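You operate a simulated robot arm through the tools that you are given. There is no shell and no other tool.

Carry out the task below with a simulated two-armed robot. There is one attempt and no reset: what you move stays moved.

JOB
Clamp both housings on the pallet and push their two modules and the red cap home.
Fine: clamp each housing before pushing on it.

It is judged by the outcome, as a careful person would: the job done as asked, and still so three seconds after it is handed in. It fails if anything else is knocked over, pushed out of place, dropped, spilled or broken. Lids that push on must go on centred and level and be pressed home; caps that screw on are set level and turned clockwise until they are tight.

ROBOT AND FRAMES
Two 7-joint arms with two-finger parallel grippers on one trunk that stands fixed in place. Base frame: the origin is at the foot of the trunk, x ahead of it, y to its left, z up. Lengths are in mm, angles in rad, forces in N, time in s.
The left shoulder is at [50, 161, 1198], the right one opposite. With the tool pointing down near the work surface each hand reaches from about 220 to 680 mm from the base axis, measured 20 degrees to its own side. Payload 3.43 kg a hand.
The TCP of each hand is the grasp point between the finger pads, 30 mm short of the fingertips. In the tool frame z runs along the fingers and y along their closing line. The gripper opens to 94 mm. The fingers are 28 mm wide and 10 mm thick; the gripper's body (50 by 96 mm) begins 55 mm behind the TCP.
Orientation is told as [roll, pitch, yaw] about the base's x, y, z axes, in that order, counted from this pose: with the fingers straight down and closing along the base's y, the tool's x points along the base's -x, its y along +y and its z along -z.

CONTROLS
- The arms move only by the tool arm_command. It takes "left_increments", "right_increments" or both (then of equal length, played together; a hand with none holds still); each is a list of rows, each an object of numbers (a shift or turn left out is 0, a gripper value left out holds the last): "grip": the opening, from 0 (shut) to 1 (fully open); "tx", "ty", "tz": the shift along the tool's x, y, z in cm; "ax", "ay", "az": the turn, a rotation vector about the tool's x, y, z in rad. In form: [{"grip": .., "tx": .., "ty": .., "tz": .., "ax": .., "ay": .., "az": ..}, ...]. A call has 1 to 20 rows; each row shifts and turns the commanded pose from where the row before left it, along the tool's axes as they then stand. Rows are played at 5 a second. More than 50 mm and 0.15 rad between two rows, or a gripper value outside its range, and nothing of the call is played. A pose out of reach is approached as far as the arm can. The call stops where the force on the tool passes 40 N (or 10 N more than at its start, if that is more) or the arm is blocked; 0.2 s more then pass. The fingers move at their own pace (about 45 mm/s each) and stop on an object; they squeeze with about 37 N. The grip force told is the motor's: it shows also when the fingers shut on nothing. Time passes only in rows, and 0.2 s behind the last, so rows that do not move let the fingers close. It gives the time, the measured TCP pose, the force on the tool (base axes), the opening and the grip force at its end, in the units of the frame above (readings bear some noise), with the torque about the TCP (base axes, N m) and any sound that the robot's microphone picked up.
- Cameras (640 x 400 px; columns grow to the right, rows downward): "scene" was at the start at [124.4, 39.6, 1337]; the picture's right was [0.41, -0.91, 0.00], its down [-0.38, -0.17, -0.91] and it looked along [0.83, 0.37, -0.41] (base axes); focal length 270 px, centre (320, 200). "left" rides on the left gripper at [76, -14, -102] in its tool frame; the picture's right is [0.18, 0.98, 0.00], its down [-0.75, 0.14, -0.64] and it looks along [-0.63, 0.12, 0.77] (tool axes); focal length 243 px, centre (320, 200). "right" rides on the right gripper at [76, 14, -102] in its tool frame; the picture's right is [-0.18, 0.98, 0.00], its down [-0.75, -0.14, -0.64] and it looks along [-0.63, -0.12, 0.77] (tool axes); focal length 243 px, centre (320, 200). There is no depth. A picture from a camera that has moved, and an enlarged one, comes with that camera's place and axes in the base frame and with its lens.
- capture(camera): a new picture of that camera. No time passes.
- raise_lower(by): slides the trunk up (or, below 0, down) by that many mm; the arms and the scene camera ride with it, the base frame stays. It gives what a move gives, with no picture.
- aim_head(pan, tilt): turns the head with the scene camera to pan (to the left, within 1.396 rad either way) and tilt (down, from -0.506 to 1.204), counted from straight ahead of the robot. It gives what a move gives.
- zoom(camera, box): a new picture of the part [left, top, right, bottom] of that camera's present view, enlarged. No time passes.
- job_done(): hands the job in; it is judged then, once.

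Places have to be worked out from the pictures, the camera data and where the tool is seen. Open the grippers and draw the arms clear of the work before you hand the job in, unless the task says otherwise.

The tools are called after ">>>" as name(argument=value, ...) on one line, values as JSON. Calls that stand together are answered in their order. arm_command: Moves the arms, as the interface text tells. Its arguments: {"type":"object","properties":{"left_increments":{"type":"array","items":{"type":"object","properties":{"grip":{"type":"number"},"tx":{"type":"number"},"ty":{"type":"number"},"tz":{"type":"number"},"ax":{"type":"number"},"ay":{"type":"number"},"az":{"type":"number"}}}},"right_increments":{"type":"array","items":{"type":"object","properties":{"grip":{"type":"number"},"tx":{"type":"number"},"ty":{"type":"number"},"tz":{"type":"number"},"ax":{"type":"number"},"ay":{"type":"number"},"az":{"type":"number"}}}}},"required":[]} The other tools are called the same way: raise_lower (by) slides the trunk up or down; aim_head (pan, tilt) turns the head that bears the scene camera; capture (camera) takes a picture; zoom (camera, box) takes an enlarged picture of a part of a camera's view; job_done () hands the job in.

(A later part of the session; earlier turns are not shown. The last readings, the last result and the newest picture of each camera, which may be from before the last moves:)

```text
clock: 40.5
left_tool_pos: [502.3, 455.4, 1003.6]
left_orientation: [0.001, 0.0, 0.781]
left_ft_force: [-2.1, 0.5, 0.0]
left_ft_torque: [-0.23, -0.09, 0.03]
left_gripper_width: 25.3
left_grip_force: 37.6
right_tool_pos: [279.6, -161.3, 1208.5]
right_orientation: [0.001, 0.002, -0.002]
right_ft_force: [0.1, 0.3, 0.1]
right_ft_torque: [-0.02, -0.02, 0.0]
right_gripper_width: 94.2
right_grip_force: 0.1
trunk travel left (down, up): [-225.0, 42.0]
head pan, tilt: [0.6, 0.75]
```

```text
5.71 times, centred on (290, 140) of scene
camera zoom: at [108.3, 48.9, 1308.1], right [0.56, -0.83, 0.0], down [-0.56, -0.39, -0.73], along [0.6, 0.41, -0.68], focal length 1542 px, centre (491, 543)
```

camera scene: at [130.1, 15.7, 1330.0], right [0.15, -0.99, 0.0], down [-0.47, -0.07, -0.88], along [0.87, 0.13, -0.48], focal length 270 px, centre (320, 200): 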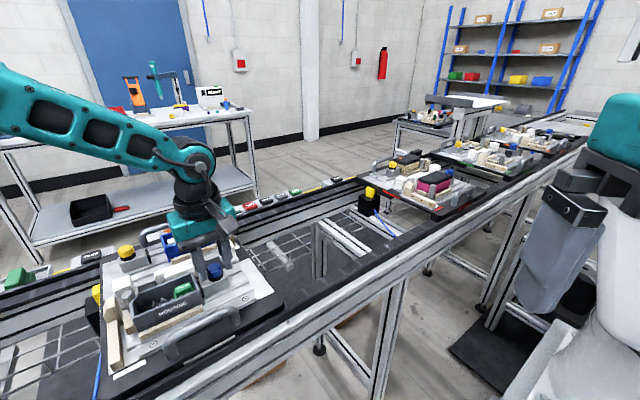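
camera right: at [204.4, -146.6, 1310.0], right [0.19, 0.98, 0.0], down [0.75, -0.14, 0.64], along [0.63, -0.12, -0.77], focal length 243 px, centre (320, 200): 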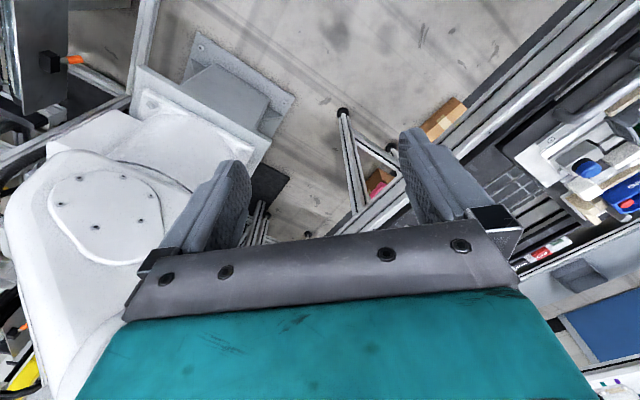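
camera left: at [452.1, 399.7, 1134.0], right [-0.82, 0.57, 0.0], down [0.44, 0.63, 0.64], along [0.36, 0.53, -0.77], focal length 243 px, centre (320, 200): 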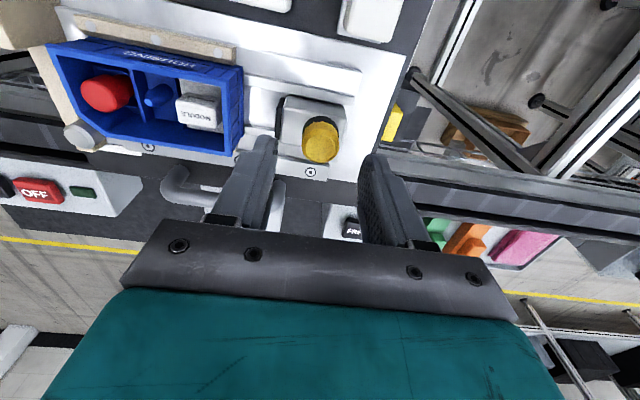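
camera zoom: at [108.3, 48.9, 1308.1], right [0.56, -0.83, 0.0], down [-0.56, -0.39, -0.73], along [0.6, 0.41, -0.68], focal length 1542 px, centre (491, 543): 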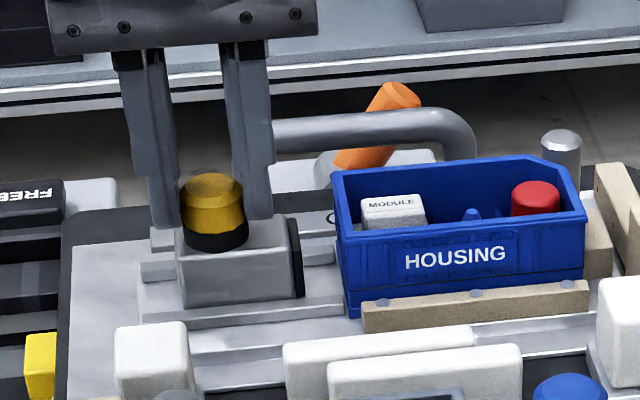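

The yellow block slides along. I continue 13 mm, then slow down.

>>> arm_command(left_increments=[{"ty": -0.3}, {"ty": -0.3}, {"ty": -0.3}, {"ty": -0.2}, {"ty": -0.2}, {}])

>>> arm_command(left_increments=[{"ty": -0.15}, {"ty": -0.15}, {}])

>>> zoom(camera="scene", box=[235, 105, 345, 175])

```text
clock: 42.0
left_tool_pos: [512.6, 445.6, 1002.8]
left_orientation: [0.002, 0.003, 0.783]
left_ft_force: [2.0, -9.9, -0.2]
left_ft_torque: [-0.36, -0.61, -0.06]
left_gripper_width: 25.1
left_grip_force: 37.7
right_tool_pos: [280.1, -161.8, 1207.3]
right_orientation: [0.002, 0.003, -0.001]
right_ft_force: [0.2, -0.8, -0.6]
right_ft_torque: [0.03, -0.02, -0.01]
right_gripper_width: 94.1
right_grip_force: 0.0
trunk travel left (down, up): [-225.0, 42.0]
head pan, tilt: [0.6, 0.75]
```

```text
clock: 42.8
left_tool_pos: [513.9, 443.8, 1003.8]
left_orientation: [0.001, 0.003, 0.782]
left_ft_force: [0.9, -9.6, 0.8]
left_ft_torque: [-0.65, -0.02, 0.01]
left_gripper_width: 25.3
left_grip_force: 37.5
right_tool_pos: [281.6, -161.5, 1206.9]
right_orientation: [0.002, 0.001, -0.002]
right_ft_force: [0.3, -0.2, 0.5]
right_ft_torque: [-0.01, -0.03, -0.01]
right_gripper_width: 93.9
right_grip_force: 0.0
trunk travel left (down, up): [-225.0, 42.0]
head pan, tilt: [0.6, 0.75]
```

```text
5.71 times, centred on (290, 140) of scene
camera zoom: at [109.2, 48.3, 1308.1], right [0.56, -0.83, 0.0], down [-0.56, -0.38, -0.73], along [0.6, 0.41, -0.68], focal length 1542 px, centre (491, 543)
```

zoom: 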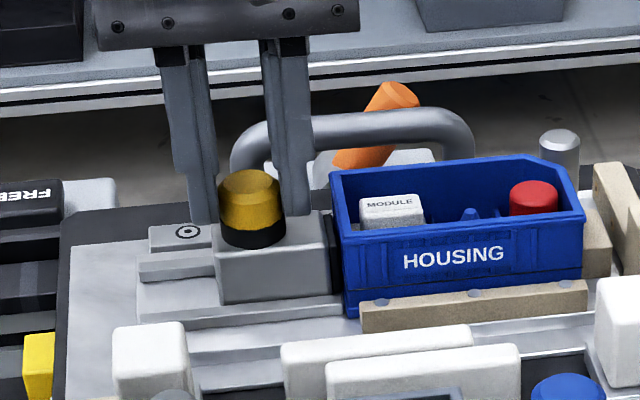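

Same behaviour: it is past centre and pulls +7 N toward the housing. I go on in 1.5 mm steps to contact, keeping the force low.

>>> arm_command(left_increments=[{"ty": -0.15}, {"ty": -0.15}, {}])

>>> arm_command(left_increments=[{"ty": -0.1}, {"ty": -0.1}, {}])

>>> zoom(camera="scene", box=[235, 105, 345, 175])

```text
clock: 43.5
left_tool_pos: [513.9, 443.2, 1004.9]
left_orientation: [0.004, 0.0, 0.784]
left_ft_force: [-3.6, -5.0, -0.2]
left_ft_torque: [-0.71, 0.37, -0.04]
left_gripper_width: 25.2
left_grip_force: 37.3
right_tool_pos: [279.5, -160.9, 1207.8]
right_orientation: [0.0, -0.001, -0.003]
right_ft_force: [0.8, -0.8, 0.4]
right_ft_torque: [-0.02, -0.01, -0.02]
right_gripper_width: 94.0
right_grip_force: 0.1
trunk travel left (down, up): [-225.0, 42.0]
head pan, tilt: [0.6, 0.75]
```

```text
clock: 44.4
left_tool_pos: [514.8, 441.6, 1004.7]
left_orientation: [0.004, 0.0, 0.781]
left_ft_force: [-13.7, 3.8, 0.4]
left_ft_torque: [-0.09, 0.38, 0.07]
left_gripper_width: 25.4
left_grip_force: 37.2
right_tool_pos: [279.0, -160.2, 1207.8]
right_orientation: [0.0, -0.002, -0.001]
right_ft_force: [0.1, 0.1, -0.1]
right_ft_torque: [0.01, 0.01, -0.01]
right_gripper_width: 93.8
right_grip_force: 0.1
trunk travel left (down, up): [-225.0, 42.0]
head pan, tilt: [0.6, 0.75]
```

```text
5.71 times, centred on (290, 140) of scene
camera zoom: at [106.8, 49.3, 1308.3], right [0.56, -0.83, 0.0], down [-0.56, -0.39, -0.73], along [0.6, 0.41, -0.68], focal length 1542 px, centre (491, 543)
```

zoom: 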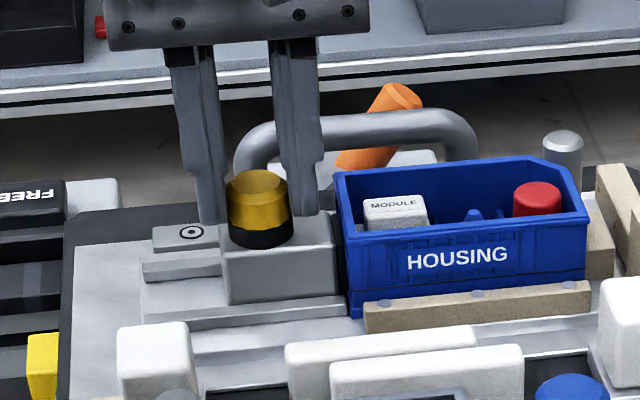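

Contact with 12 N of resistance. I relax the command by 2.5 mm and open the fingers so that the spring alone holds it.

>>> arm_command(left_increments=[{"ty": 0.12}, {"ty": 0.13}, {}, {"grip": 0.38}, {}, {}])

>>> zoom(camera="scene", box=[235, 105, 345, 175])

>>> zoom(camera="left", box=[180, 60, 400, 200])

>>> zoom(camera="scene", box=[225, 115, 395, 255])

```text
clock: 45.8
left_tool_pos: [516.1, 442.5, 1004.9]
left_orientation: [0.0, 0.001, 0.782]
left_ft_force: [-0.7, -0.4, -0.4]
left_ft_torque: [0.0, 0.01, 0.03]
left_gripper_width: 35.4
left_grip_force: 0.1
right_tool_pos: [278.4, -161.0, 1207.4]
right_orientation: [-0.001, 0.001, -0.002]
right_ft_force: [-0.5, 0.7, 0.0]
right_ft_torque: [0.01, -0.01, 0.01]
right_gripper_width: 93.9
right_grip_force: 0.1
trunk travel left (down, up): [-225.0, 42.0]
head pan, tilt: [0.6, 0.75]
```

```text
5.71 times, centred on (290, 140) of scene
camera zoom: at [108.4, 48.9, 1308.1], right [0.56, -0.83, 0.0], down [-0.56, -0.39, -0.73], along [0.6, 0.41, -0.68], focal length 1542 px, centre (491, 543)
```

zoom: 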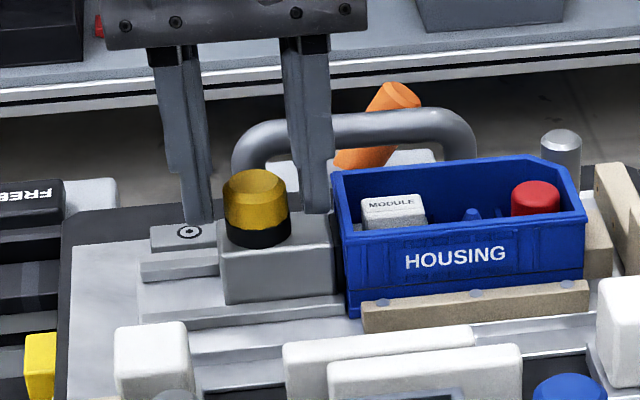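

```text
2.86 times, centred on (290, 130) of left
camera zoom: at [471.9, 377.0, 1105.9], right [-0.82, 0.57, 0.0], down [0.44, 0.63, 0.64], along [0.36, 0.53, -0.77], focal length 693 px, centre (406, 400)
```

zoom: 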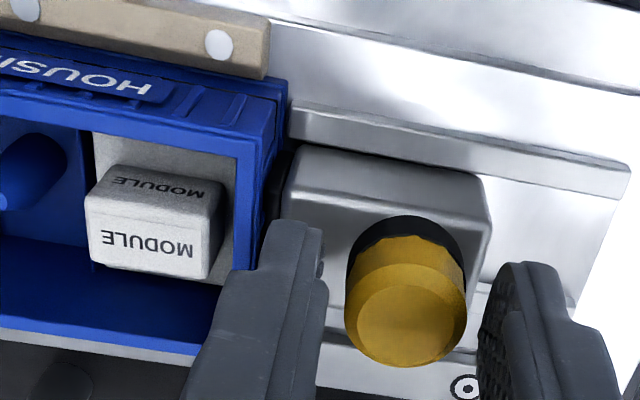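

```text
2.86 times, centred on (310, 185) of scene
camera zoom: at [108.4, 48.9, 1308.1], right [0.56, -0.83, 0.0], down [-0.56, -0.39, -0.73], along [0.6, 0.41, -0.68], focal length 771 px, centre (349, 243)
```

zoom: 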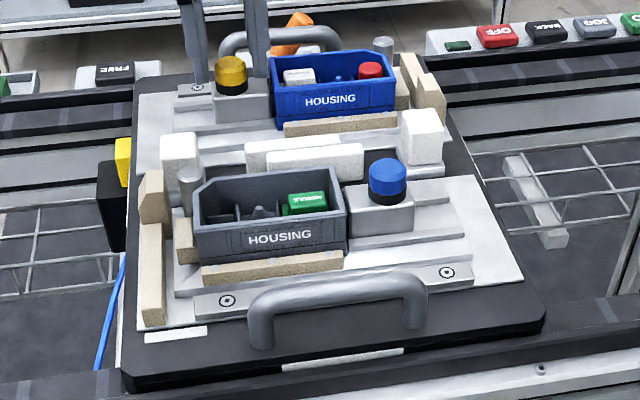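

The yellow clamp stays in place on its own, and the pallet did not shift. I check the pad-to-housing contact and the blue housing's end stop in close-up.

>>> zoom(camera="scene", box=[280, 140, 310, 165])

>>> zoom(camera="scene", box=[325, 130, 355, 160])

>>> zoom(camera="scene", box=[300, 165, 330, 200])

>>> zoom(camera="left", box=[240, 90, 310, 140])

```text
16.00 times, centred on (295, 152) of scene
camera zoom: at [108.4, 48.9, 1308.1], right [0.56, -0.83, 0.0], down [-0.56, -0.39, -0.73], along [0.6, 0.41, -0.68], focal length 4318 px, centre (720, 960)
```

zoom: 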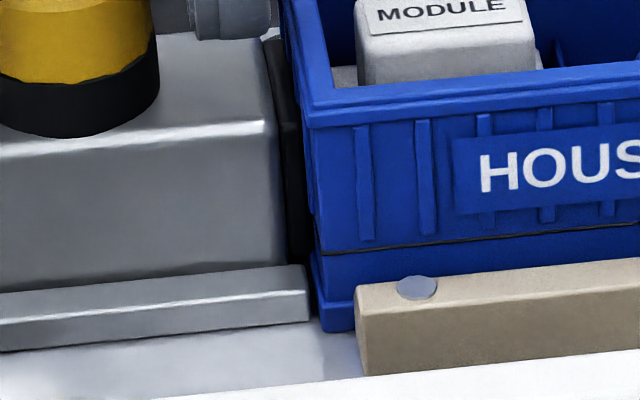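

```text
13.33 times, centred on (340, 145) of scene
camera zoom: at [108.4, 48.9, 1308.1], right [0.56, -0.83, 0.0], down [-0.56, -0.39, -0.73], along [0.6, 0.41, -0.68], focal length 3598 px, centre (53, 933)
```

zoom: 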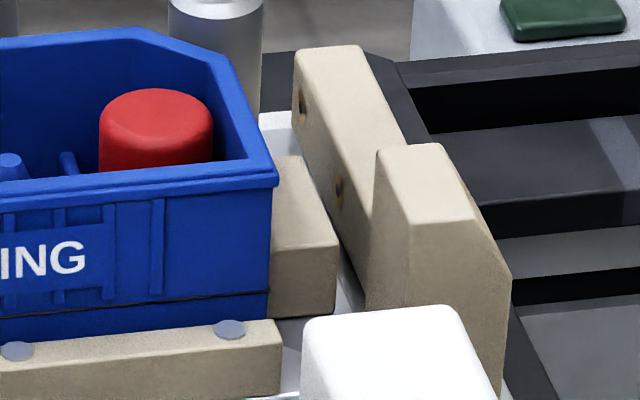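

```text
11.43 times, centred on (315, 182) of scene
camera zoom: at [108.4, 48.9, 1308.1], right [0.56, -0.83, 0.0], down [-0.56, -0.39, -0.73], along [0.6, 0.41, -0.68], focal length 3084 px, centre (377, 400)
```

zoom: 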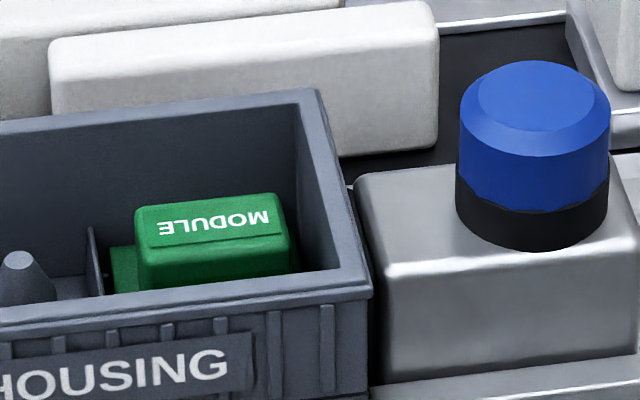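

```text
8.00 times, centred on (275, 115) of left
camera zoom: at [471.9, 377.0, 1105.9], right [-0.82, 0.57, 0.0], down [0.44, 0.63, 0.64], along [0.36, 0.53, -0.77], focal length 1941 px, centre (680, 880)
```

zoom: 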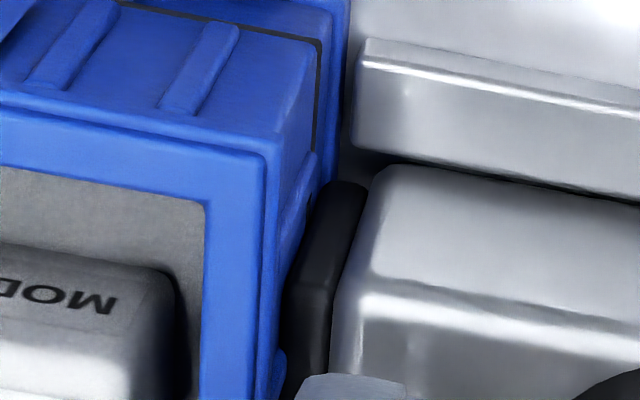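

Both pads bear on their housings and the blue housing touches its end stop. The white module top is near u=107.5, v=677.5, z=972, the red cap near u=167, v=677. I rise, close the fingers and hover over the white module.

>>> arm_command(left_increments=[{"tz": -2.7}, {"tz": -2.7}, {"ty": -2.8, "grip": 0.0}, {"ty": -2.75}, {}, {}])

>>> zoom(camera="scene", box=[260, 105, 370, 175])

>>> zoom(camera="left", box=[220, 60, 420, 185])

```text
clock: 47.1
left_tool_pos: [555.0, 402.1, 1058.6]
left_orientation: [0.002, -0.002, 0.782]
left_ft_force: [-0.3, 0.0, 1.2]
left_ft_torque: [-0.03, -0.02, 0.02]
left_gripper_width: 0.0
left_grip_force: 33.2
right_tool_pos: [279.6, -162.5, 1208.5]
right_orientation: [0.0, 0.001, 0.0]
right_ft_force: [-0.4, 0.4, -0.7]
right_ft_torque: [0.01, -0.01, -0.03]
right_gripper_width: 93.8
right_grip_force: 0.0
trunk travel left (down, up): [-225.0, 42.0]
head pan, tilt: [0.6, 0.75]
```

```text
5.71 times, centred on (315, 140) of scene
camera zoom: at [108.5, 48.7, 1308.1], right [0.56, -0.83, 0.0], down [-0.56, -0.39, -0.73], along [0.6, 0.41, -0.68], focal length 1542 px, centre (349, 543)
```

zoom: 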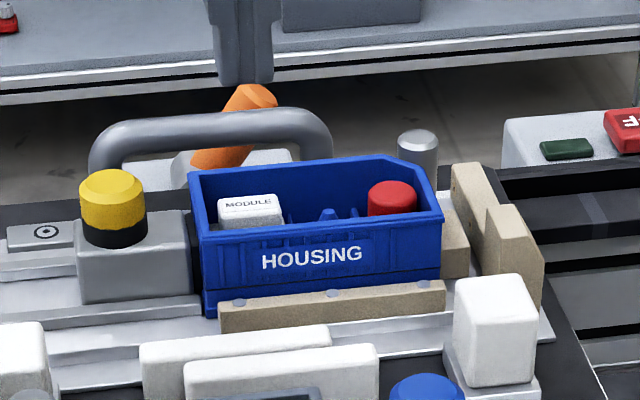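

```text
3.20 times, centred on (320, 122) of left
camera zoom: at [511.5, 336.7, 1159.9], right [-0.82, 0.57, 0.0], down [0.44, 0.63, 0.64], along [0.36, 0.53, -0.77], focal length 776 px, centre (320, 448)
```

zoom: 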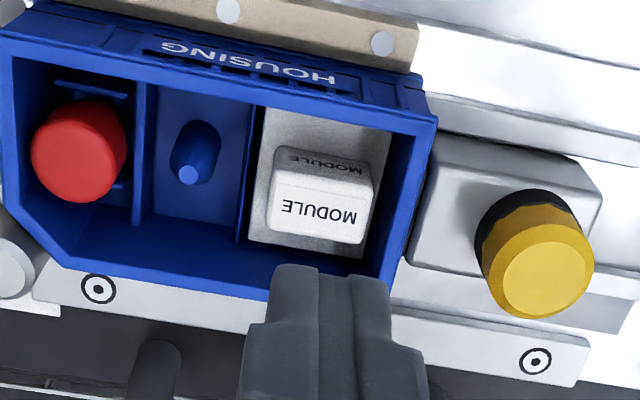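

The tip is centred on the white module (u=108, v=677). I lower to just above it and then press in small steps.

>>> arm_command(left_increments=[{"tz": 2.4, "tx": -0.1}, {"tz": 2.4}, {"tz": 0.3}, {"tz": 0.2}, {}])

>>> zoom(camera="scene", box=[260, 105, 370, 175])

>>> zoom(camera="left", box=[220, 60, 420, 185])

```text
clock: 48.4
left_tool_pos: [555.8, 403.6, 1005.6]
left_orientation: [0.003, 0.0, 0.782]
left_ft_force: [-0.3, 0.5, -0.5]
left_ft_torque: [-0.02, 0.0, -0.04]
left_gripper_width: 0.0
left_grip_force: 33.2
right_tool_pos: [279.8, -161.2, 1209.0]
right_orientation: [0.001, 0.0, -0.002]
right_ft_force: [0.2, -0.1, -0.1]
right_ft_torque: [0.0, 0.02, 0.01]
right_gripper_width: 93.8
right_grip_force: 0.1
trunk travel left (down, up): [-225.0, 42.0]
head pan, tilt: [0.6, 0.75]
```

```text
5.71 times, centred on (315, 140) of scene
camera zoom: at [108.5, 48.8, 1308.1], right [0.56, -0.83, 0.0], down [-0.56, -0.39, -0.73], along [0.6, 0.41, -0.68], focal length 1542 px, centre (349, 543)
```

zoom: 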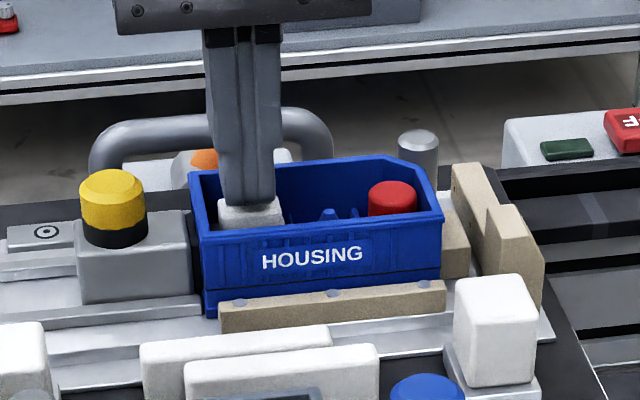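

```text
3.20 times, centred on (320, 122) of left
camera zoom: at [511.8, 338.3, 1106.6], right [-0.82, 0.57, 0.0], down [0.44, 0.63, 0.64], along [0.36, 0.53, -0.77], focal length 776 px, centre (320, 448)
```

zoom: 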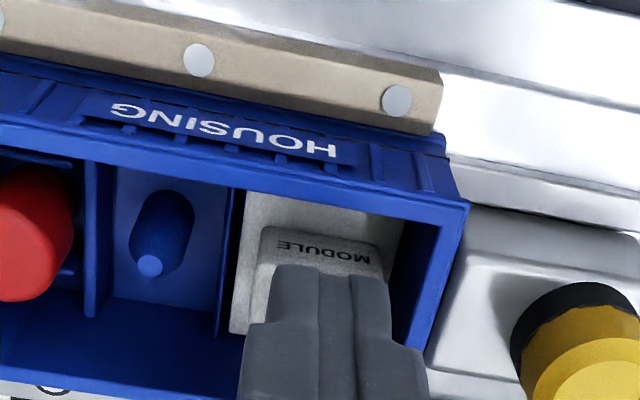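

I press in 1 mm steps, reading the force to see where the resistance starts.

>>> arm_command(left_increments=[{"tz": 0.1}, {"tz": 0.1}, {"tz": 0.1}, {}])

>>> arm_command(left_increments=[{"tz": 0.1}, {"tz": 0.1}, {"tz": 0.1}, {}])

>>> zoom(camera="scene", box=[260, 105, 370, 175])

```text
clock: 49.4
left_tool_pos: [556.3, 405.3, 1003.4]
left_orientation: [0.002, -0.001, 0.782]
left_ft_force: [-0.2, -0.3, 0.0]
left_ft_torque: [0.02, -0.01, -0.04]
left_gripper_width: 0.0
left_grip_force: 32.8
right_tool_pos: [279.2, -162.7, 1208.5]
right_orientation: [0.0, 0.001, 0.0]
right_ft_force: [-0.7, -0.5, 0.5]
right_ft_torque: [-0.02, 0.01, -0.01]
right_gripper_width: 93.8
right_grip_force: 0.0
trunk travel left (down, up): [-225.0, 42.0]
head pan, tilt: [0.6, 0.75]
```

```text
clock: 50.4
left_tool_pos: [555.8, 403.7, 1000.3]
left_orientation: [0.0, -0.004, 0.782]
left_ft_force: [0.0, 0.9, 6.8]
left_ft_torque: [0.05, 0.02, 0.01]
left_gripper_width: 0.2
left_grip_force: 33.1
right_tool_pos: [278.3, -161.9, 1209.4]
right_orientation: [0.0, -0.001, -0.002]
right_ft_force: [-0.8, 0.1, -0.4]
right_ft_torque: [-0.05, 0.0, 0.0]
right_gripper_width: 93.9
right_grip_force: 0.1
trunk travel left (down, up): [-225.0, 42.0]
head pan, tilt: [0.6, 0.75]
```

```text
5.71 times, centred on (315, 140) of scene
camera zoom: at [107.8, 48.4, 1308.3], right [0.56, -0.83, 0.0], down [-0.56, -0.38, -0.73], along [0.6, 0.41, -0.68], focal length 1542 px, centre (349, 543)
```

zoom: 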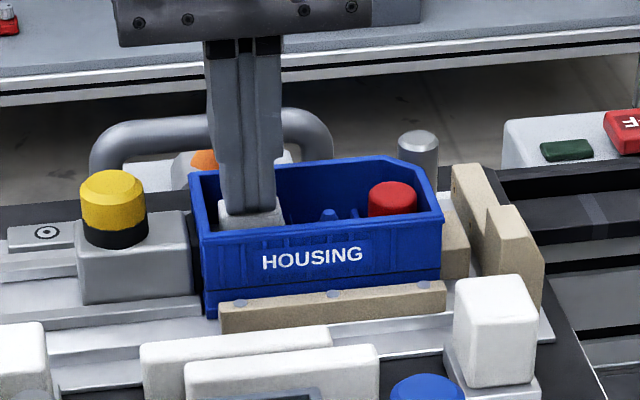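

Contact at about z=1000.5 (module top near 970.5) with 7 N. I continue.

>>> arm_command(left_increments=[{"tz": 0.1}, {"tz": 0.1}, {}])

>>> arm_command(left_increments=[{"tz": 0.1}, {"tz": 0.1}, {}])

>>> zoom(camera="scene", box=[260, 105, 370, 175])

```text
clock: 51.1
left_tool_pos: [554.6, 404.4, 997.2]
left_orientation: [0.002, 0.0, 0.78]
left_ft_force: [-0.2, -1.1, 1.1]
left_ft_torque: [0.0, -0.01, 0.06]
left_gripper_width: 0.0
left_grip_force: 32.9
right_tool_pos: [279.6, -161.4, 1209.2]
right_orientation: [-0.001, 0.0, -0.002]
right_ft_force: [0.5, 0.7, -0.4]
right_ft_torque: [0.03, 0.0, 0.01]
right_gripper_width: 93.8
right_grip_force: 0.1
trunk travel left (down, up): [-225.0, 42.0]
head pan, tilt: [0.6, 0.75]
```

```text
clock: 52.0
left_tool_pos: [554.1, 404.3, 997.2]
left_orientation: [0.0, -0.003, 0.782]
left_ft_force: [0.0, 2.8, 9.7]
left_ft_torque: [0.09, -0.02, -0.04]
left_gripper_width: 0.3
left_grip_force: 32.9
right_tool_pos: [279.7, -162.1, 1208.4]
right_orientation: [-0.001, -0.001, -0.003]
right_ft_force: [-0.4, 0.4, -0.5]
right_ft_torque: [0.03, 0.0, 0.01]
right_gripper_width: 93.7
right_grip_force: 0.1
trunk travel left (down, up): [-225.0, 42.0]
head pan, tilt: [0.6, 0.75]
```

```text
5.71 times, centred on (315, 140) of scene
camera zoom: at [107.6, 48.5, 1308.4], right [0.56, -0.83, 0.0], down [-0.56, -0.39, -0.73], along [0.6, 0.41, -0.68], focal length 1542 px, centre (349, 543)
```

zoom: 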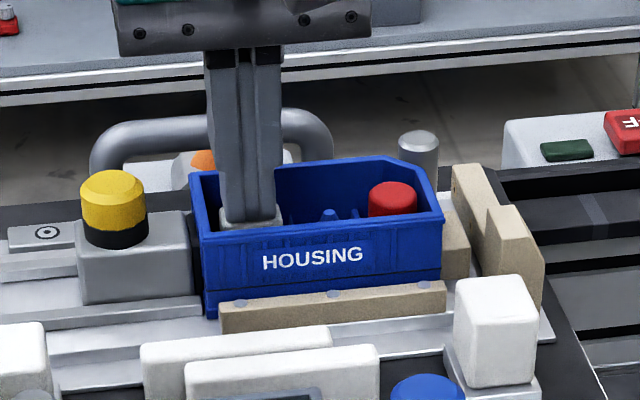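

The resistance gave way (snap) and contact returned at z≈997, the same final height as the green module. I press to about 30 N to confirm it is at its stop.

>>> arm_command(left_increments=[{"tz": 0.1}, {"tz": 0.1}, {}])

>>> arm_command(left_increments=[{"tz": 0.1}, {}])

```text
clock: 52.8
left_tool_pos: [555.4, 404.2, 996.2]
left_orientation: [-0.002, -0.008, 0.783]
left_ft_force: [0.4, 8.2, 25.6]
left_ft_torque: [0.24, -0.06, -0.05]
left_gripper_width: 0.1
left_grip_force: 32.9
right_tool_pos: [277.7, -161.4, 1209.6]
right_orientation: [0.002, -0.003, -0.003]
right_ft_force: [0.0, -0.7, -0.2]
right_ft_torque: [0.0, -0.01, -0.01]
right_gripper_width: 93.8
right_grip_force: 0.0
trunk travel left (down, up): [-225.0, 42.0]
head pan, tilt: [0.6, 0.75]
```

```text
clock: 53.4
left_tool_pos: [554.0, 404.6, 996.7]
left_orientation: [-0.005, -0.007, 0.783]
left_ft_force: [-0.1, 9.7, 28.9]
left_ft_torque: [0.29, 0.03, -0.01]
left_gripper_width: 0.0
left_grip_force: 32.9
right_tool_pos: [277.0, -162.6, 1209.2]
right_orientation: [0.002, -0.002, -0.001]
right_ft_force: [0.9, -0.1, -0.4]
right_ft_torque: [0.03, 0.01, -0.01]
right_gripper_width: 94.0
right_grip_force: 0.0
trunk travel left (down, up): [-225.0, 42.0]
head pan, tilt: [0.6, 0.75]
```

Firm stop at 29 N and no further travel. I lift and inspect the module, and get a view of the red cap.

>>> arm_command(left_increments=[{"tz": -3.0}, {"tz": -3.4}, {"ty": -2.0}, {"ty": -2.0}, {}])

>>> zoom(camera="scene", box=[260, 105, 370, 175])

>>> zoom(camera="left", box=[220, 60, 420, 185])

```text
clock: 54.5
left_tool_pos: [583.1, 375.3, 1056.8]
left_orientation: [0.003, 0.0, 0.783]
left_ft_force: [-0.4, 0.0, -0.1]
left_ft_torque: [-0.03, -0.02, -0.03]
left_gripper_width: 0.0
left_grip_force: 33.1
right_tool_pos: [279.9, -160.7, 1208.9]
right_orientation: [0.0, 0.001, -0.002]
right_ft_force: [-0.3, 0.3, -0.1]
right_ft_torque: [-0.01, -0.02, 0.01]
right_gripper_width: 93.9
right_grip_force: 0.0
trunk travel left (down, up): [-225.0, 42.0]
head pan, tilt: [0.6, 0.75]
```

```text
5.71 times, centred on (315, 140) of scene
camera zoom: at [108.3, 48.7, 1308.2], right [0.56, -0.83, 0.0], down [-0.56, -0.39, -0.73], along [0.6, 0.41, -0.68], focal length 1542 px, centre (349, 543)
```

zoom: 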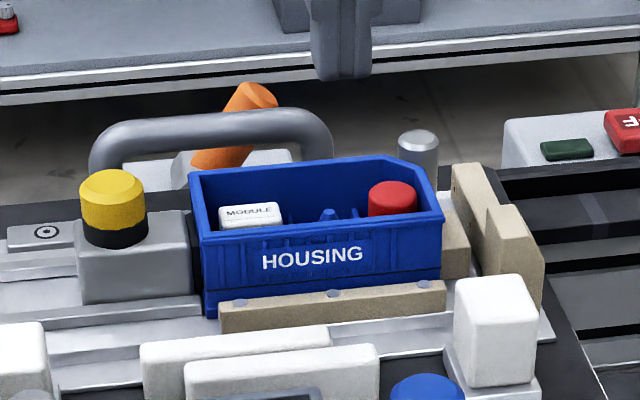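

```text
3.20 times, centred on (320, 122) of left
camera zoom: at [540.1, 310.4, 1158.0], right [-0.82, 0.57, 0.0], down [0.44, 0.63, 0.64], along [0.36, 0.53, -0.77], focal length 776 px, centre (320, 448)
```

zoom: 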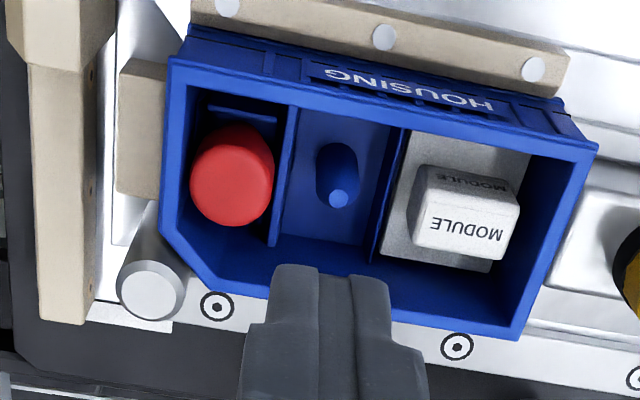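

The white module is down about 4 mm and level. The red cap (20 mm across) is near u=170, v=677, close to the wall and chamfer, so I aim the tip at u=168, v=675 to stay clear of the rim while still covering the cap's centre.

>>> arm_command(left_increments=[{"ty": -1.05, "tx": 0.13}, {"ty": -1.05, "tx": 0.14}, {"tz": 2.0}, {}])

>>> zoom(camera="left", box=[220, 60, 420, 185])

>>> zoom(camera="scene", box=[300, 105, 380, 165])

```text
clock: 55.5
left_tool_pos: [583.4, 359.7, 1038.4]
left_orientation: [0.0, 0.002, 0.783]
left_ft_force: [-0.1, -1.2, 0.1]
left_ft_torque: [-0.01, 0.0, 0.01]
left_gripper_width: 0.0
left_grip_force: 33.1
left hand out of reach, approached as far as the arm can: row 2, 3
right_tool_pos: [279.9, -161.5, 1207.9]
right_orientation: [0.0, 0.001, -0.002]
right_ft_force: [-0.2, -0.5, 0.8]
right_ft_torque: [0.05, 0.02, 0.0]
right_gripper_width: 93.8
right_grip_force: 0.1
trunk travel left (down, up): [-225.0, 42.0]
head pan, tilt: [0.6, 0.75]
```

```text
3.20 times, centred on (320, 122) of left
camera zoom: at [539.6, 294.7, 1139.6], right [-0.82, 0.57, 0.0], down [0.43, 0.63, 0.64], along [0.36, 0.53, -0.77], focal length 776 px, centre (320, 448)
```

zoom: 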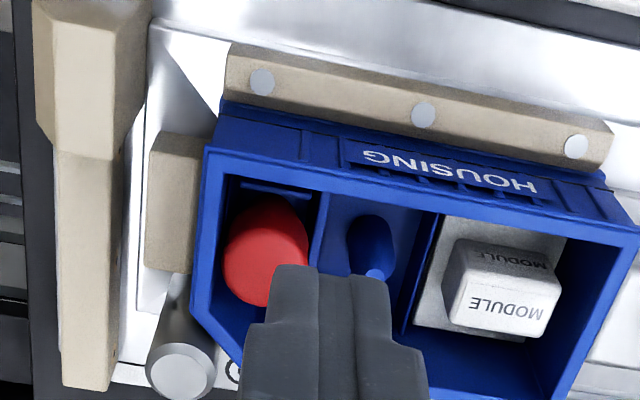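

```text
6.67 times, centred on (340, 135) of scene
camera zoom: at [108.4, 48.7, 1308.1], right [0.56, -0.83, 0.0], down [-0.56, -0.39, -0.73], along [0.6, 0.41, -0.68], focal length 1799 px, centre (187, 633)
```

zoom: 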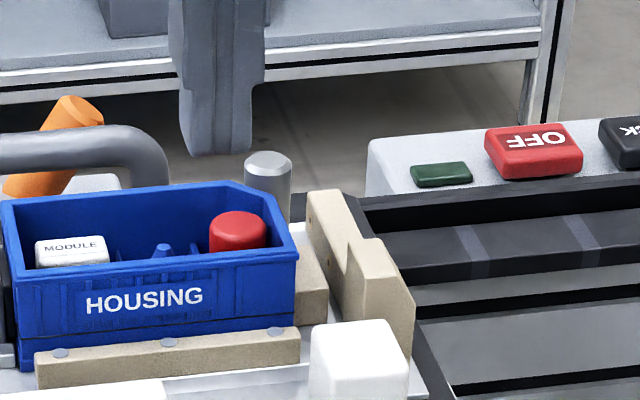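

That spot is just out of reach at this height; lowering the trunk brings the shoulder nearer the work. I first raise the left hand well up and back a little, so lowering the trunk keeps it clear.

>>> arm_command(left_increments=[{"tz": -3}, {"tz": -3}, {"tz": -3}, {"ty": 2, "tx": 2}, {"ty": 2, "tx": 2}, {"tz": -3}, {}])

>>> capture(camera="scene")

>>> capture(camera="right")

```text
clock: 57.1
left_tool_pos: [526.7, 358.9, 1158.9]
left_orientation: [0.002, -0.002, 0.782]
left_ft_force: [-0.2, -0.5, 0.4]
left_ft_torque: [-0.01, 0.04, 0.01]
left_gripper_width: 0.0
left_grip_force: 33.0
right_tool_pos: [280.1, -160.8, 1208.3]
right_orientation: [0.001, 0.0, -0.003]
right_ft_force: [-0.1, 0.2, 0.4]
right_ft_torque: [-0.05, -0.02, -0.03]
right_gripper_width: 93.9
right_grip_force: 0.0
trunk travel left (down, up): [-225.0, 42.0]
head pan, tilt: [0.6, 0.75]
```

```text
taken
camera scene: at [108.6, 49.1, 1308.1], right [0.56, -0.83, 0.0], down [-0.56, -0.39, -0.73], along [0.6, 0.41, -0.68], focal length 270 px, centre (320, 200)
```

scene: 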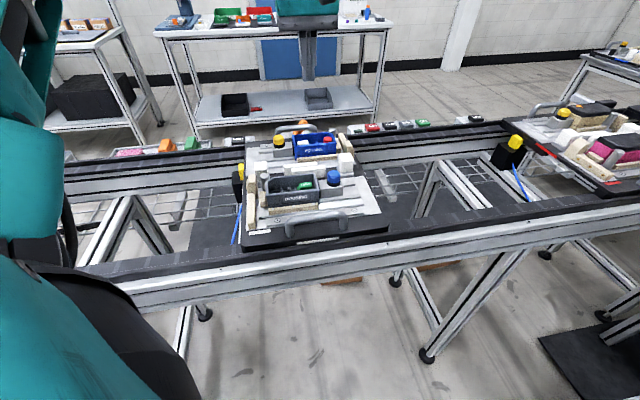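

```text
taken
camera right: at [204.5, -146.4, 1309.9], right [0.19, 0.98, 0.0], down [0.75, -0.14, 0.64], along [0.63, -0.12, -0.77], focal length 243 px, centre (320, 200)
```

right: 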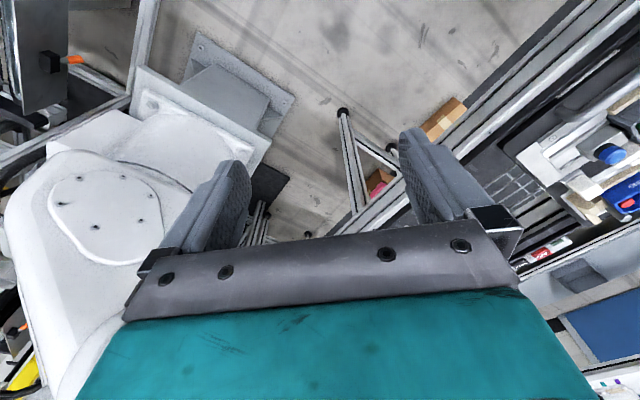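

The hand is at z=1159 with room below. I lower the trunk by 80 mm.

>>> raise_lower(by=-80)

>>> capture(camera="scene")

>>> capture(camera="left")

```text
clock: 58.3
left_tool_pos: [527.7, 358.3, 1079.0]
left_orientation: [0.003, -0.001, 0.782]
left_ft_force: [-0.1, 0.0, -0.2]
left_ft_torque: [0.01, 0.02, 0.0]
left_gripper_width: 0.0
left_grip_force: 32.7
right_tool_pos: [280.0, -161.7, 1128.9]
right_orientation: [0.0, 0.0, -0.002]
right_ft_force: [0.1, 0.8, -0.6]
right_ft_torque: [-0.01, -0.02, 0.01]
right_gripper_width: 93.9
right_grip_force: 0.1
trunk travel left (down, up): [-145.0, 122.0]
head pan, tilt: [0.6, 0.75]
```

```text
taken
camera scene: at [108.3, 48.8, 1228.2], right [0.56, -0.83, 0.0], down [-0.56, -0.39, -0.73], along [0.6, 0.41, -0.68], focal length 270 px, centre (320, 200)
```

scene: 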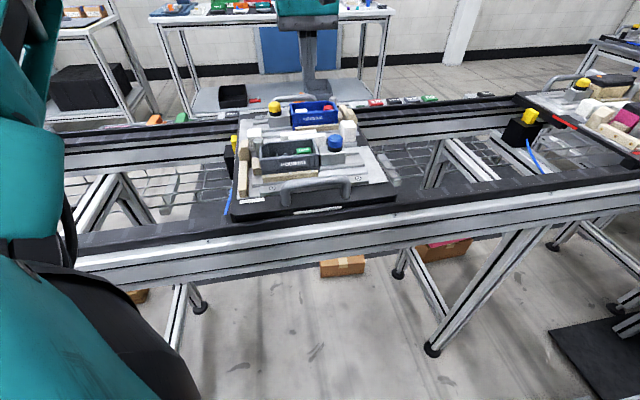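

```text
taken
camera left: at [483.2, 294.0, 1179.8], right [-0.82, 0.57, 0.0], down [0.44, 0.63, 0.64], along [0.36, 0.53, -0.77], focal length 243 px, centre (320, 200)
```

left: 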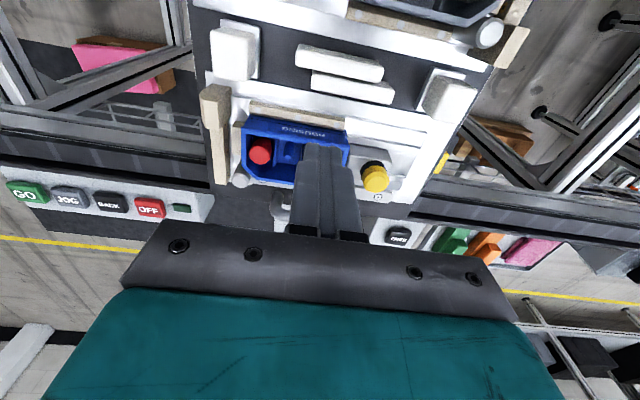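

Trunk lowered; all clear. I move over the red cap again at a safe height.

>>> arm_command(left_increments=[{"ty": -2.4, "tx": -2.4}, {"ty": -2.4, "tx": -2.45}, {"tz": 2.0}, {"tz": 1.4}, {}])

>>> zoom(camera="left", box=[220, 60, 420, 185])

>>> zoom(camera="scene", box=[280, 70, 370, 140])

```text
clock: 59.5
left_tool_pos: [584.3, 360.7, 1042.2]
left_orientation: [0.002, -0.001, 0.782]
left_ft_force: [0.8, 0.2, 0.0]
left_ft_torque: [-0.02, 0.0, -0.05]
left_gripper_width: 0.0
left_grip_force: 32.9
left hand out of reach, approached as far as the arm can: row 2
right_tool_pos: [280.5, -161.6, 1128.2]
right_orientation: [-0.001, 0.001, -0.002]
right_ft_force: [-0.8, 0.2, 0.6]
right_ft_torque: [0.02, 0.0, -0.03]
right_gripper_width: 93.8
right_grip_force: 0.1
trunk travel left (down, up): [-145.0, 122.0]
head pan, tilt: [0.6, 0.75]
```

```text
3.20 times, centred on (320, 122) of left
camera zoom: at [541.4, 295.5, 1143.7], right [-0.82, 0.57, 0.0], down [0.44, 0.63, 0.64], along [0.36, 0.53, -0.77], focal length 776 px, centre (320, 448)
```

zoom: 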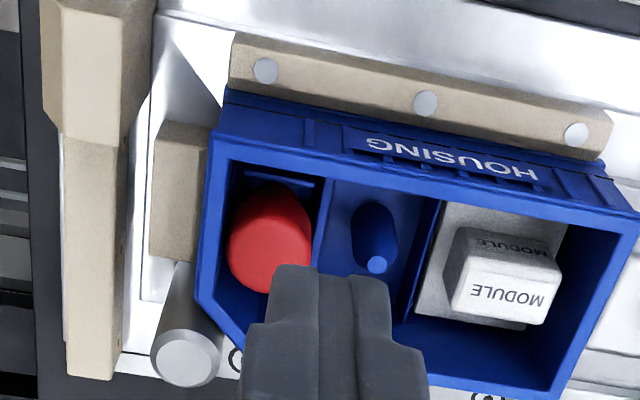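

```text
5.71 times, centred on (325, 105) of scene
camera zoom: at [108.7, 48.9, 1228.1], right [0.56, -0.83, 0.0], down [-0.56, -0.39, -0.73], along [0.6, 0.41, -0.68], focal length 1542 px, centre (291, 743)
```

zoom: 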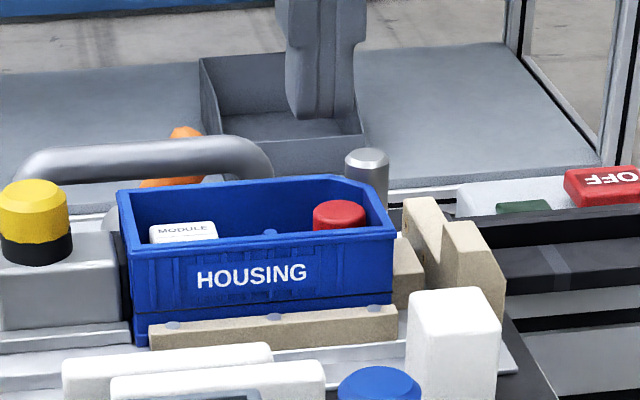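

Now at u=158, v=668. I try the remaining shift in small steps to see where the reach limit really is.

>>> arm_command(left_increments=[{"ty": -0.3, "tx": -0.2}, {"ty": -0.3, "tx": -0.2}, {"ty": -0.3, "tx": -0.2}, {}])

```text
clock: 60.5
left_tool_pos: [589.6, 358.8, 1041.8]
left_orientation: [-0.001, 0.0, 0.781]
left_ft_force: [-0.3, 0.3, -0.4]
left_ft_torque: [-0.02, -0.01, -0.01]
left_gripper_width: 0.0
left_grip_force: 32.6
left hand out of reach, approached as far as the arm can: row 3
right_tool_pos: [279.3, -161.4, 1127.5]
right_orientation: [0.0, -0.001, -0.003]
right_ft_force: [0.0, -1.1, 0.7]
right_ft_torque: [0.01, -0.01, -0.02]
right_gripper_width: 93.9
right_grip_force: 0.0
trunk travel left (down, up): [-145.0, 122.0]
head pan, tilt: [0.6, 0.75]
```

The arm's horizontal limit here is about 575 mm from the shoulder; the tip is at u=163, v=671. I descend to just above the cap, where there should be a little more reach, and try to gain the last few mm.

>>> arm_command(left_increments=[{"tz": 1.2}, {"tz": 1.2}, {"tz": 1.0}, {"ty": -0.2, "tx": -0.1}, {"ty": -0.2, "tx": -0.1}, {}])

>>> zoom(camera="left", box=[220, 60, 420, 185])

>>> zoom(camera="scene", box=[280, 70, 370, 140])

```text
clock: 61.9
left_tool_pos: [589.5, 357.9, 1007.1]
left_orientation: [0.001, 0.0, 0.783]
left_ft_force: [0.3, -0.9, -0.1]
left_ft_torque: [-0.01, 0.0, -0.02]
left_gripper_width: 0.1
left_grip_force: 33.0
left hand out of reach, approached as far as the arm can: row 5
right_tool_pos: [280.2, -160.9, 1128.2]
right_orientation: [0.0, -0.001, -0.001]
right_ft_force: [0.5, 0.0, 0.0]
right_ft_torque: [0.0, -0.01, -0.04]
right_gripper_width: 93.9
right_grip_force: 0.0
trunk travel left (down, up): [-145.0, 122.0]
head pan, tilt: [0.6, 0.75]
```

```text
3.20 times, centred on (320, 122) of left
camera zoom: at [545.6, 293.6, 1109.1], right [-0.82, 0.57, 0.0], down [0.44, 0.63, 0.64], along [0.36, 0.53, -0.77], focal length 776 px, centre (320, 448)
```

zoom: 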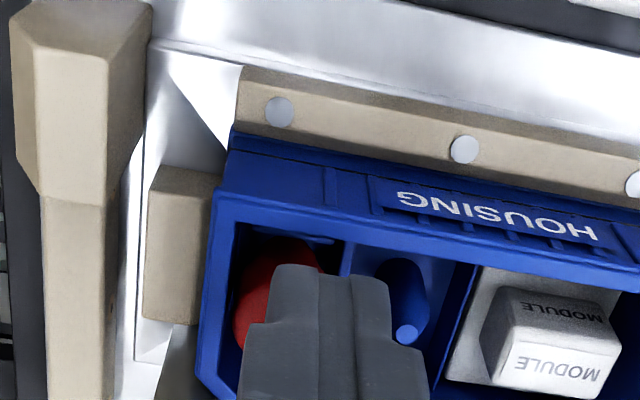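

```text
5.71 times, centred on (325, 105) of scene
camera zoom: at [108.5, 48.8, 1228.1], right [0.56, -0.83, 0.0], down [-0.56, -0.39, -0.73], along [0.6, 0.41, -0.68], focal length 1542 px, centre (291, 743)
```

zoom: 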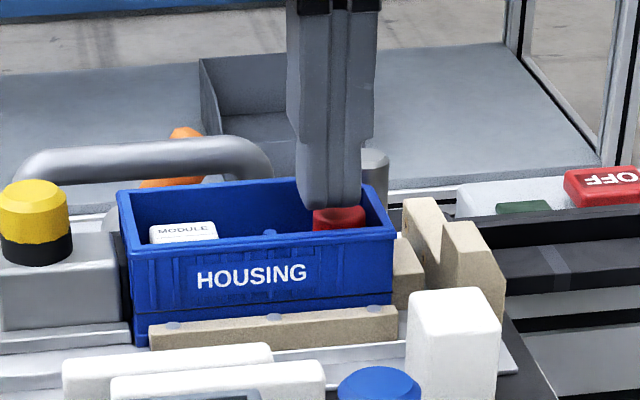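

The closed tip would press about 3 mm off the cap's centre. Opening the fingers about 5 mm puts the +u finger right over the cap's centre (u≈171) while the other clears the peg, so I do that and check.

>>> arm_command(left_increments=[{"grip": 0.052}, {}, {}])

>>> zoom(camera="left", box=[270, 90, 370, 170])

>>> zoom(camera="scene", box=[315, 80, 355, 120])

```text
clock: 62.7
left_tool_pos: [589.5, 358.3, 1008.1]
left_orientation: [0.0, -0.001, 0.781]
left_ft_force: [-0.5, 0.1, -0.1]
left_ft_torque: [0.03, -0.01, 0.01]
left_gripper_width: 5.0
left_grip_force: 0.0
right_tool_pos: [279.4, -161.9, 1128.4]
right_orientation: [0.0, 0.001, -0.002]
right_ft_force: [-0.1, 0.8, -0.2]
right_ft_torque: [0.0, -0.01, 0.0]
right_gripper_width: 93.9
right_grip_force: 0.0
trunk travel left (down, up): [-145.0, 122.0]
head pan, tilt: [0.6, 0.75]
```

```text
5.00 times, centred on (320, 130) of left
camera zoom: at [545.6, 293.6, 1109.1], right [-0.82, 0.57, 0.0], down [0.44, 0.63, 0.64], along [0.36, 0.53, -0.77], focal length 1213 px, centre (320, 550)
```

zoom: 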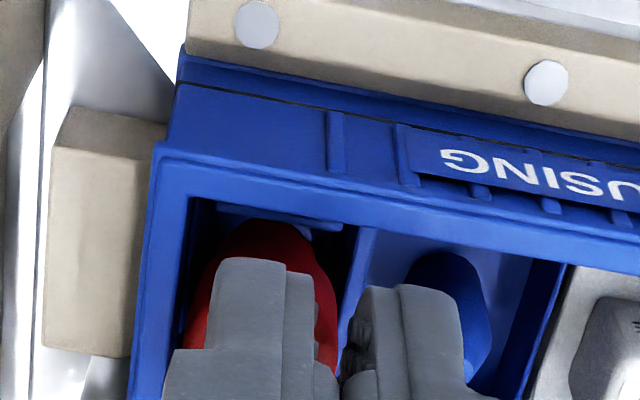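

```text
10.00 times, centred on (335, 100) of scene
camera zoom: at [108.5, 48.8, 1228.1], right [0.56, -0.83, 0.0], down [-0.56, -0.39, -0.73], along [0.6, 0.41, -0.68], focal length 2699 px, centre (170, 1200)
```

zoom: 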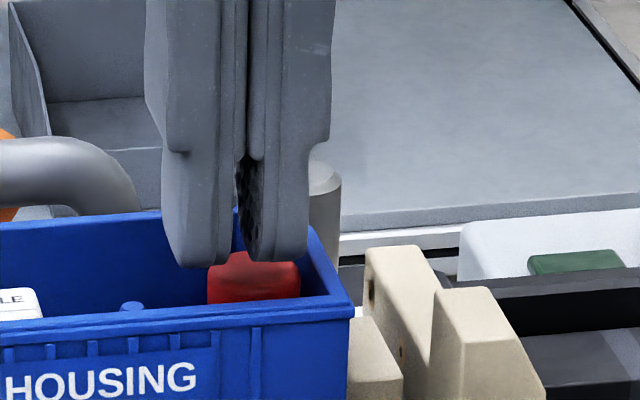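

The +u finger is over the cap and inside the rim with a few mm to spare. I press down in small steps.

>>> arm_command(left_increments=[{"tz": 0.2}, {"tz": 0.2}, {"tz": 0.1}, {"tz": 0.1}, {}])

>>> arm_command(left_increments=[{"tz": 0.1}, {"tz": 0.1}, {}])

>>> zoom(camera="scene", box=[315, 80, 355, 120])

```text
clock: 63.9
left_tool_pos: [588.4, 359.3, 1002.2]
left_orientation: [0.002, -0.002, 0.783]
left_ft_force: [0.2, 0.1, 0.7]
left_ft_torque: [0.0, -0.02, -0.01]
left_gripper_width: 4.9
left_grip_force: 0.1
right_tool_pos: [279.4, -161.2, 1128.4]
right_orientation: [-0.001, 0.001, -0.002]
right_ft_force: [-0.6, 0.7, -0.5]
right_ft_torque: [0.02, 0.0, 0.01]
right_gripper_width: 94.4
right_grip_force: 0.1
trunk travel left (down, up): [-145.0, 122.0]
head pan, tilt: [0.6, 0.75]
```

```text
clock: 64.7
left_tool_pos: [587.6, 357.9, 999.4]
left_orientation: [-0.001, 0.0, 0.782]
left_ft_force: [-0.1, 0.5, 3.6]
left_ft_torque: [0.01, 0.0, -0.01]
left_gripper_width: 4.7
left_grip_force: 0.0
right_tool_pos: [279.7, -160.5, 1128.8]
right_orientation: [0.0, 0.0, -0.003]
right_ft_force: [1.0, 0.5, 0.0]
right_ft_torque: [0.0, 0.01, 0.0]
right_gripper_width: 93.9
right_grip_force: 0.1
trunk travel left (down, up): [-145.0, 122.0]
head pan, tilt: [0.6, 0.75]
```

```text
10.00 times, centred on (335, 100) of scene
camera zoom: at [108.2, 48.7, 1228.2], right [0.56, -0.83, 0.0], down [-0.56, -0.39, -0.73], along [0.6, 0.41, -0.68], focal length 2699 px, centre (170, 1200)
```

zoom: 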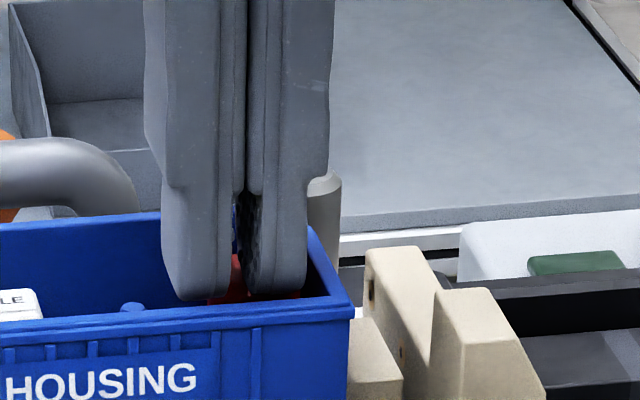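

Contact with the cap at z≈1000 (3.6 N). I continue in 1 mm steps looking for the snap.

>>> arm_command(left_increments=[{"tz": 0.1}, {"tz": 0.1}, {}])

>>> arm_command(left_increments=[{"tz": 0.1}, {"tz": 0.1}, {}])

>>> zoom(camera="scene", box=[315, 80, 355, 120])

```text
clock: 65.5
left_tool_pos: [588.3, 358.5, 1000.9]
left_orientation: [-0.002, -0.003, 0.785]
left_ft_force: [2.2, 3.3, 12.3]
left_ft_torque: [0.11, -0.1, -0.03]
left_gripper_width: 4.8
left_grip_force: 0.0
right_tool_pos: [279.5, -162.9, 1128.3]
right_orientation: [0.001, 0.0, -0.002]
right_ft_force: [0.8, -0.3, -1.0]
right_ft_torque: [-0.01, -0.01, -0.01]
right_gripper_width: 94.4
right_grip_force: 0.1
trunk travel left (down, up): [-145.0, 122.0]
head pan, tilt: [0.6, 0.75]
```

```text
clock: 66.3
left_tool_pos: [588.4, 358.5, 996.3]
left_orientation: [-0.001, 0.001, 0.782]
left_ft_force: [-1.4, 2.1, 9.8]
left_ft_torque: [0.03, -0.02, 0.05]
left_gripper_width: 4.7
left_grip_force: 0.0
right_tool_pos: [279.8, -163.2, 1129.1]
right_orientation: [0.0, -0.002, -0.002]
right_ft_force: [0.6, 0.4, 0.6]
right_ft_torque: [-0.02, 0.01, 0.03]
right_gripper_width: 94.1
right_grip_force: 0.0
trunk travel left (down, up): [-145.0, 122.0]
head pan, tilt: [0.6, 0.75]
```

```text
10.00 times, centred on (335, 100) of scene
camera zoom: at [107.4, 48.5, 1228.3], right [0.56, -0.83, 0.0], down [-0.56, -0.38, -0.73], along [0.6, 0.41, -0.68], focal length 2699 px, centre (170, 1200)
```

zoom: 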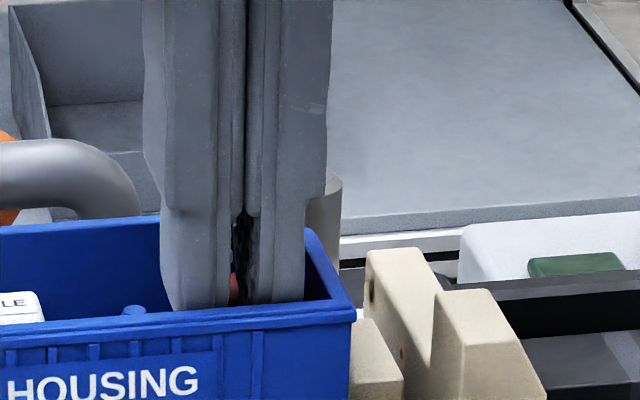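

The cap gave way and dropped about 4 mm. I press to about 25-30 N to make sure it is at its stop.

>>> arm_command(left_increments=[{"tz": 0.1}, {"tz": 0.1}, {}])

>>> arm_command(left_increments=[{"tz": 0.1}, {}])

```text
clock: 67.1
left_tool_pos: [587.5, 358.4, 996.6]
left_orientation: [-0.002, -0.004, 0.781]
left_ft_force: [-1.0, 3.4, 17.5]
left_ft_torque: [0.07, -0.09, 0.03]
left_gripper_width: 4.7
left_grip_force: 0.2
right_tool_pos: [279.5, -161.7, 1129.0]
right_orientation: [0.001, -0.001, -0.002]
right_ft_force: [0.1, 0.5, 0.0]
right_ft_torque: [-0.01, 0.0, 0.03]
right_gripper_width: 94.2
right_grip_force: 0.1
trunk travel left (down, up): [-145.0, 122.0]
head pan, tilt: [0.6, 0.75]
```

```text
clock: 67.7
left_tool_pos: [589.0, 359.0, 995.3]
left_orientation: [-0.003, -0.006, 0.783]
left_ft_force: [0.2, 4.1, 22.0]
left_ft_torque: [0.1, -0.17, 0.01]
left_gripper_width: 5.0
left_grip_force: 0.0
right_tool_pos: [277.7, -162.0, 1129.1]
right_orientation: [0.003, -0.002, -0.002]
right_ft_force: [1.3, 0.1, 0.0]
right_ft_torque: [0.01, 0.0, -0.02]
right_gripper_width: 94.0
right_grip_force: 0.1
trunk travel left (down, up): [-145.0, 122.0]
head pan, tilt: [0.6, 0.75]
```

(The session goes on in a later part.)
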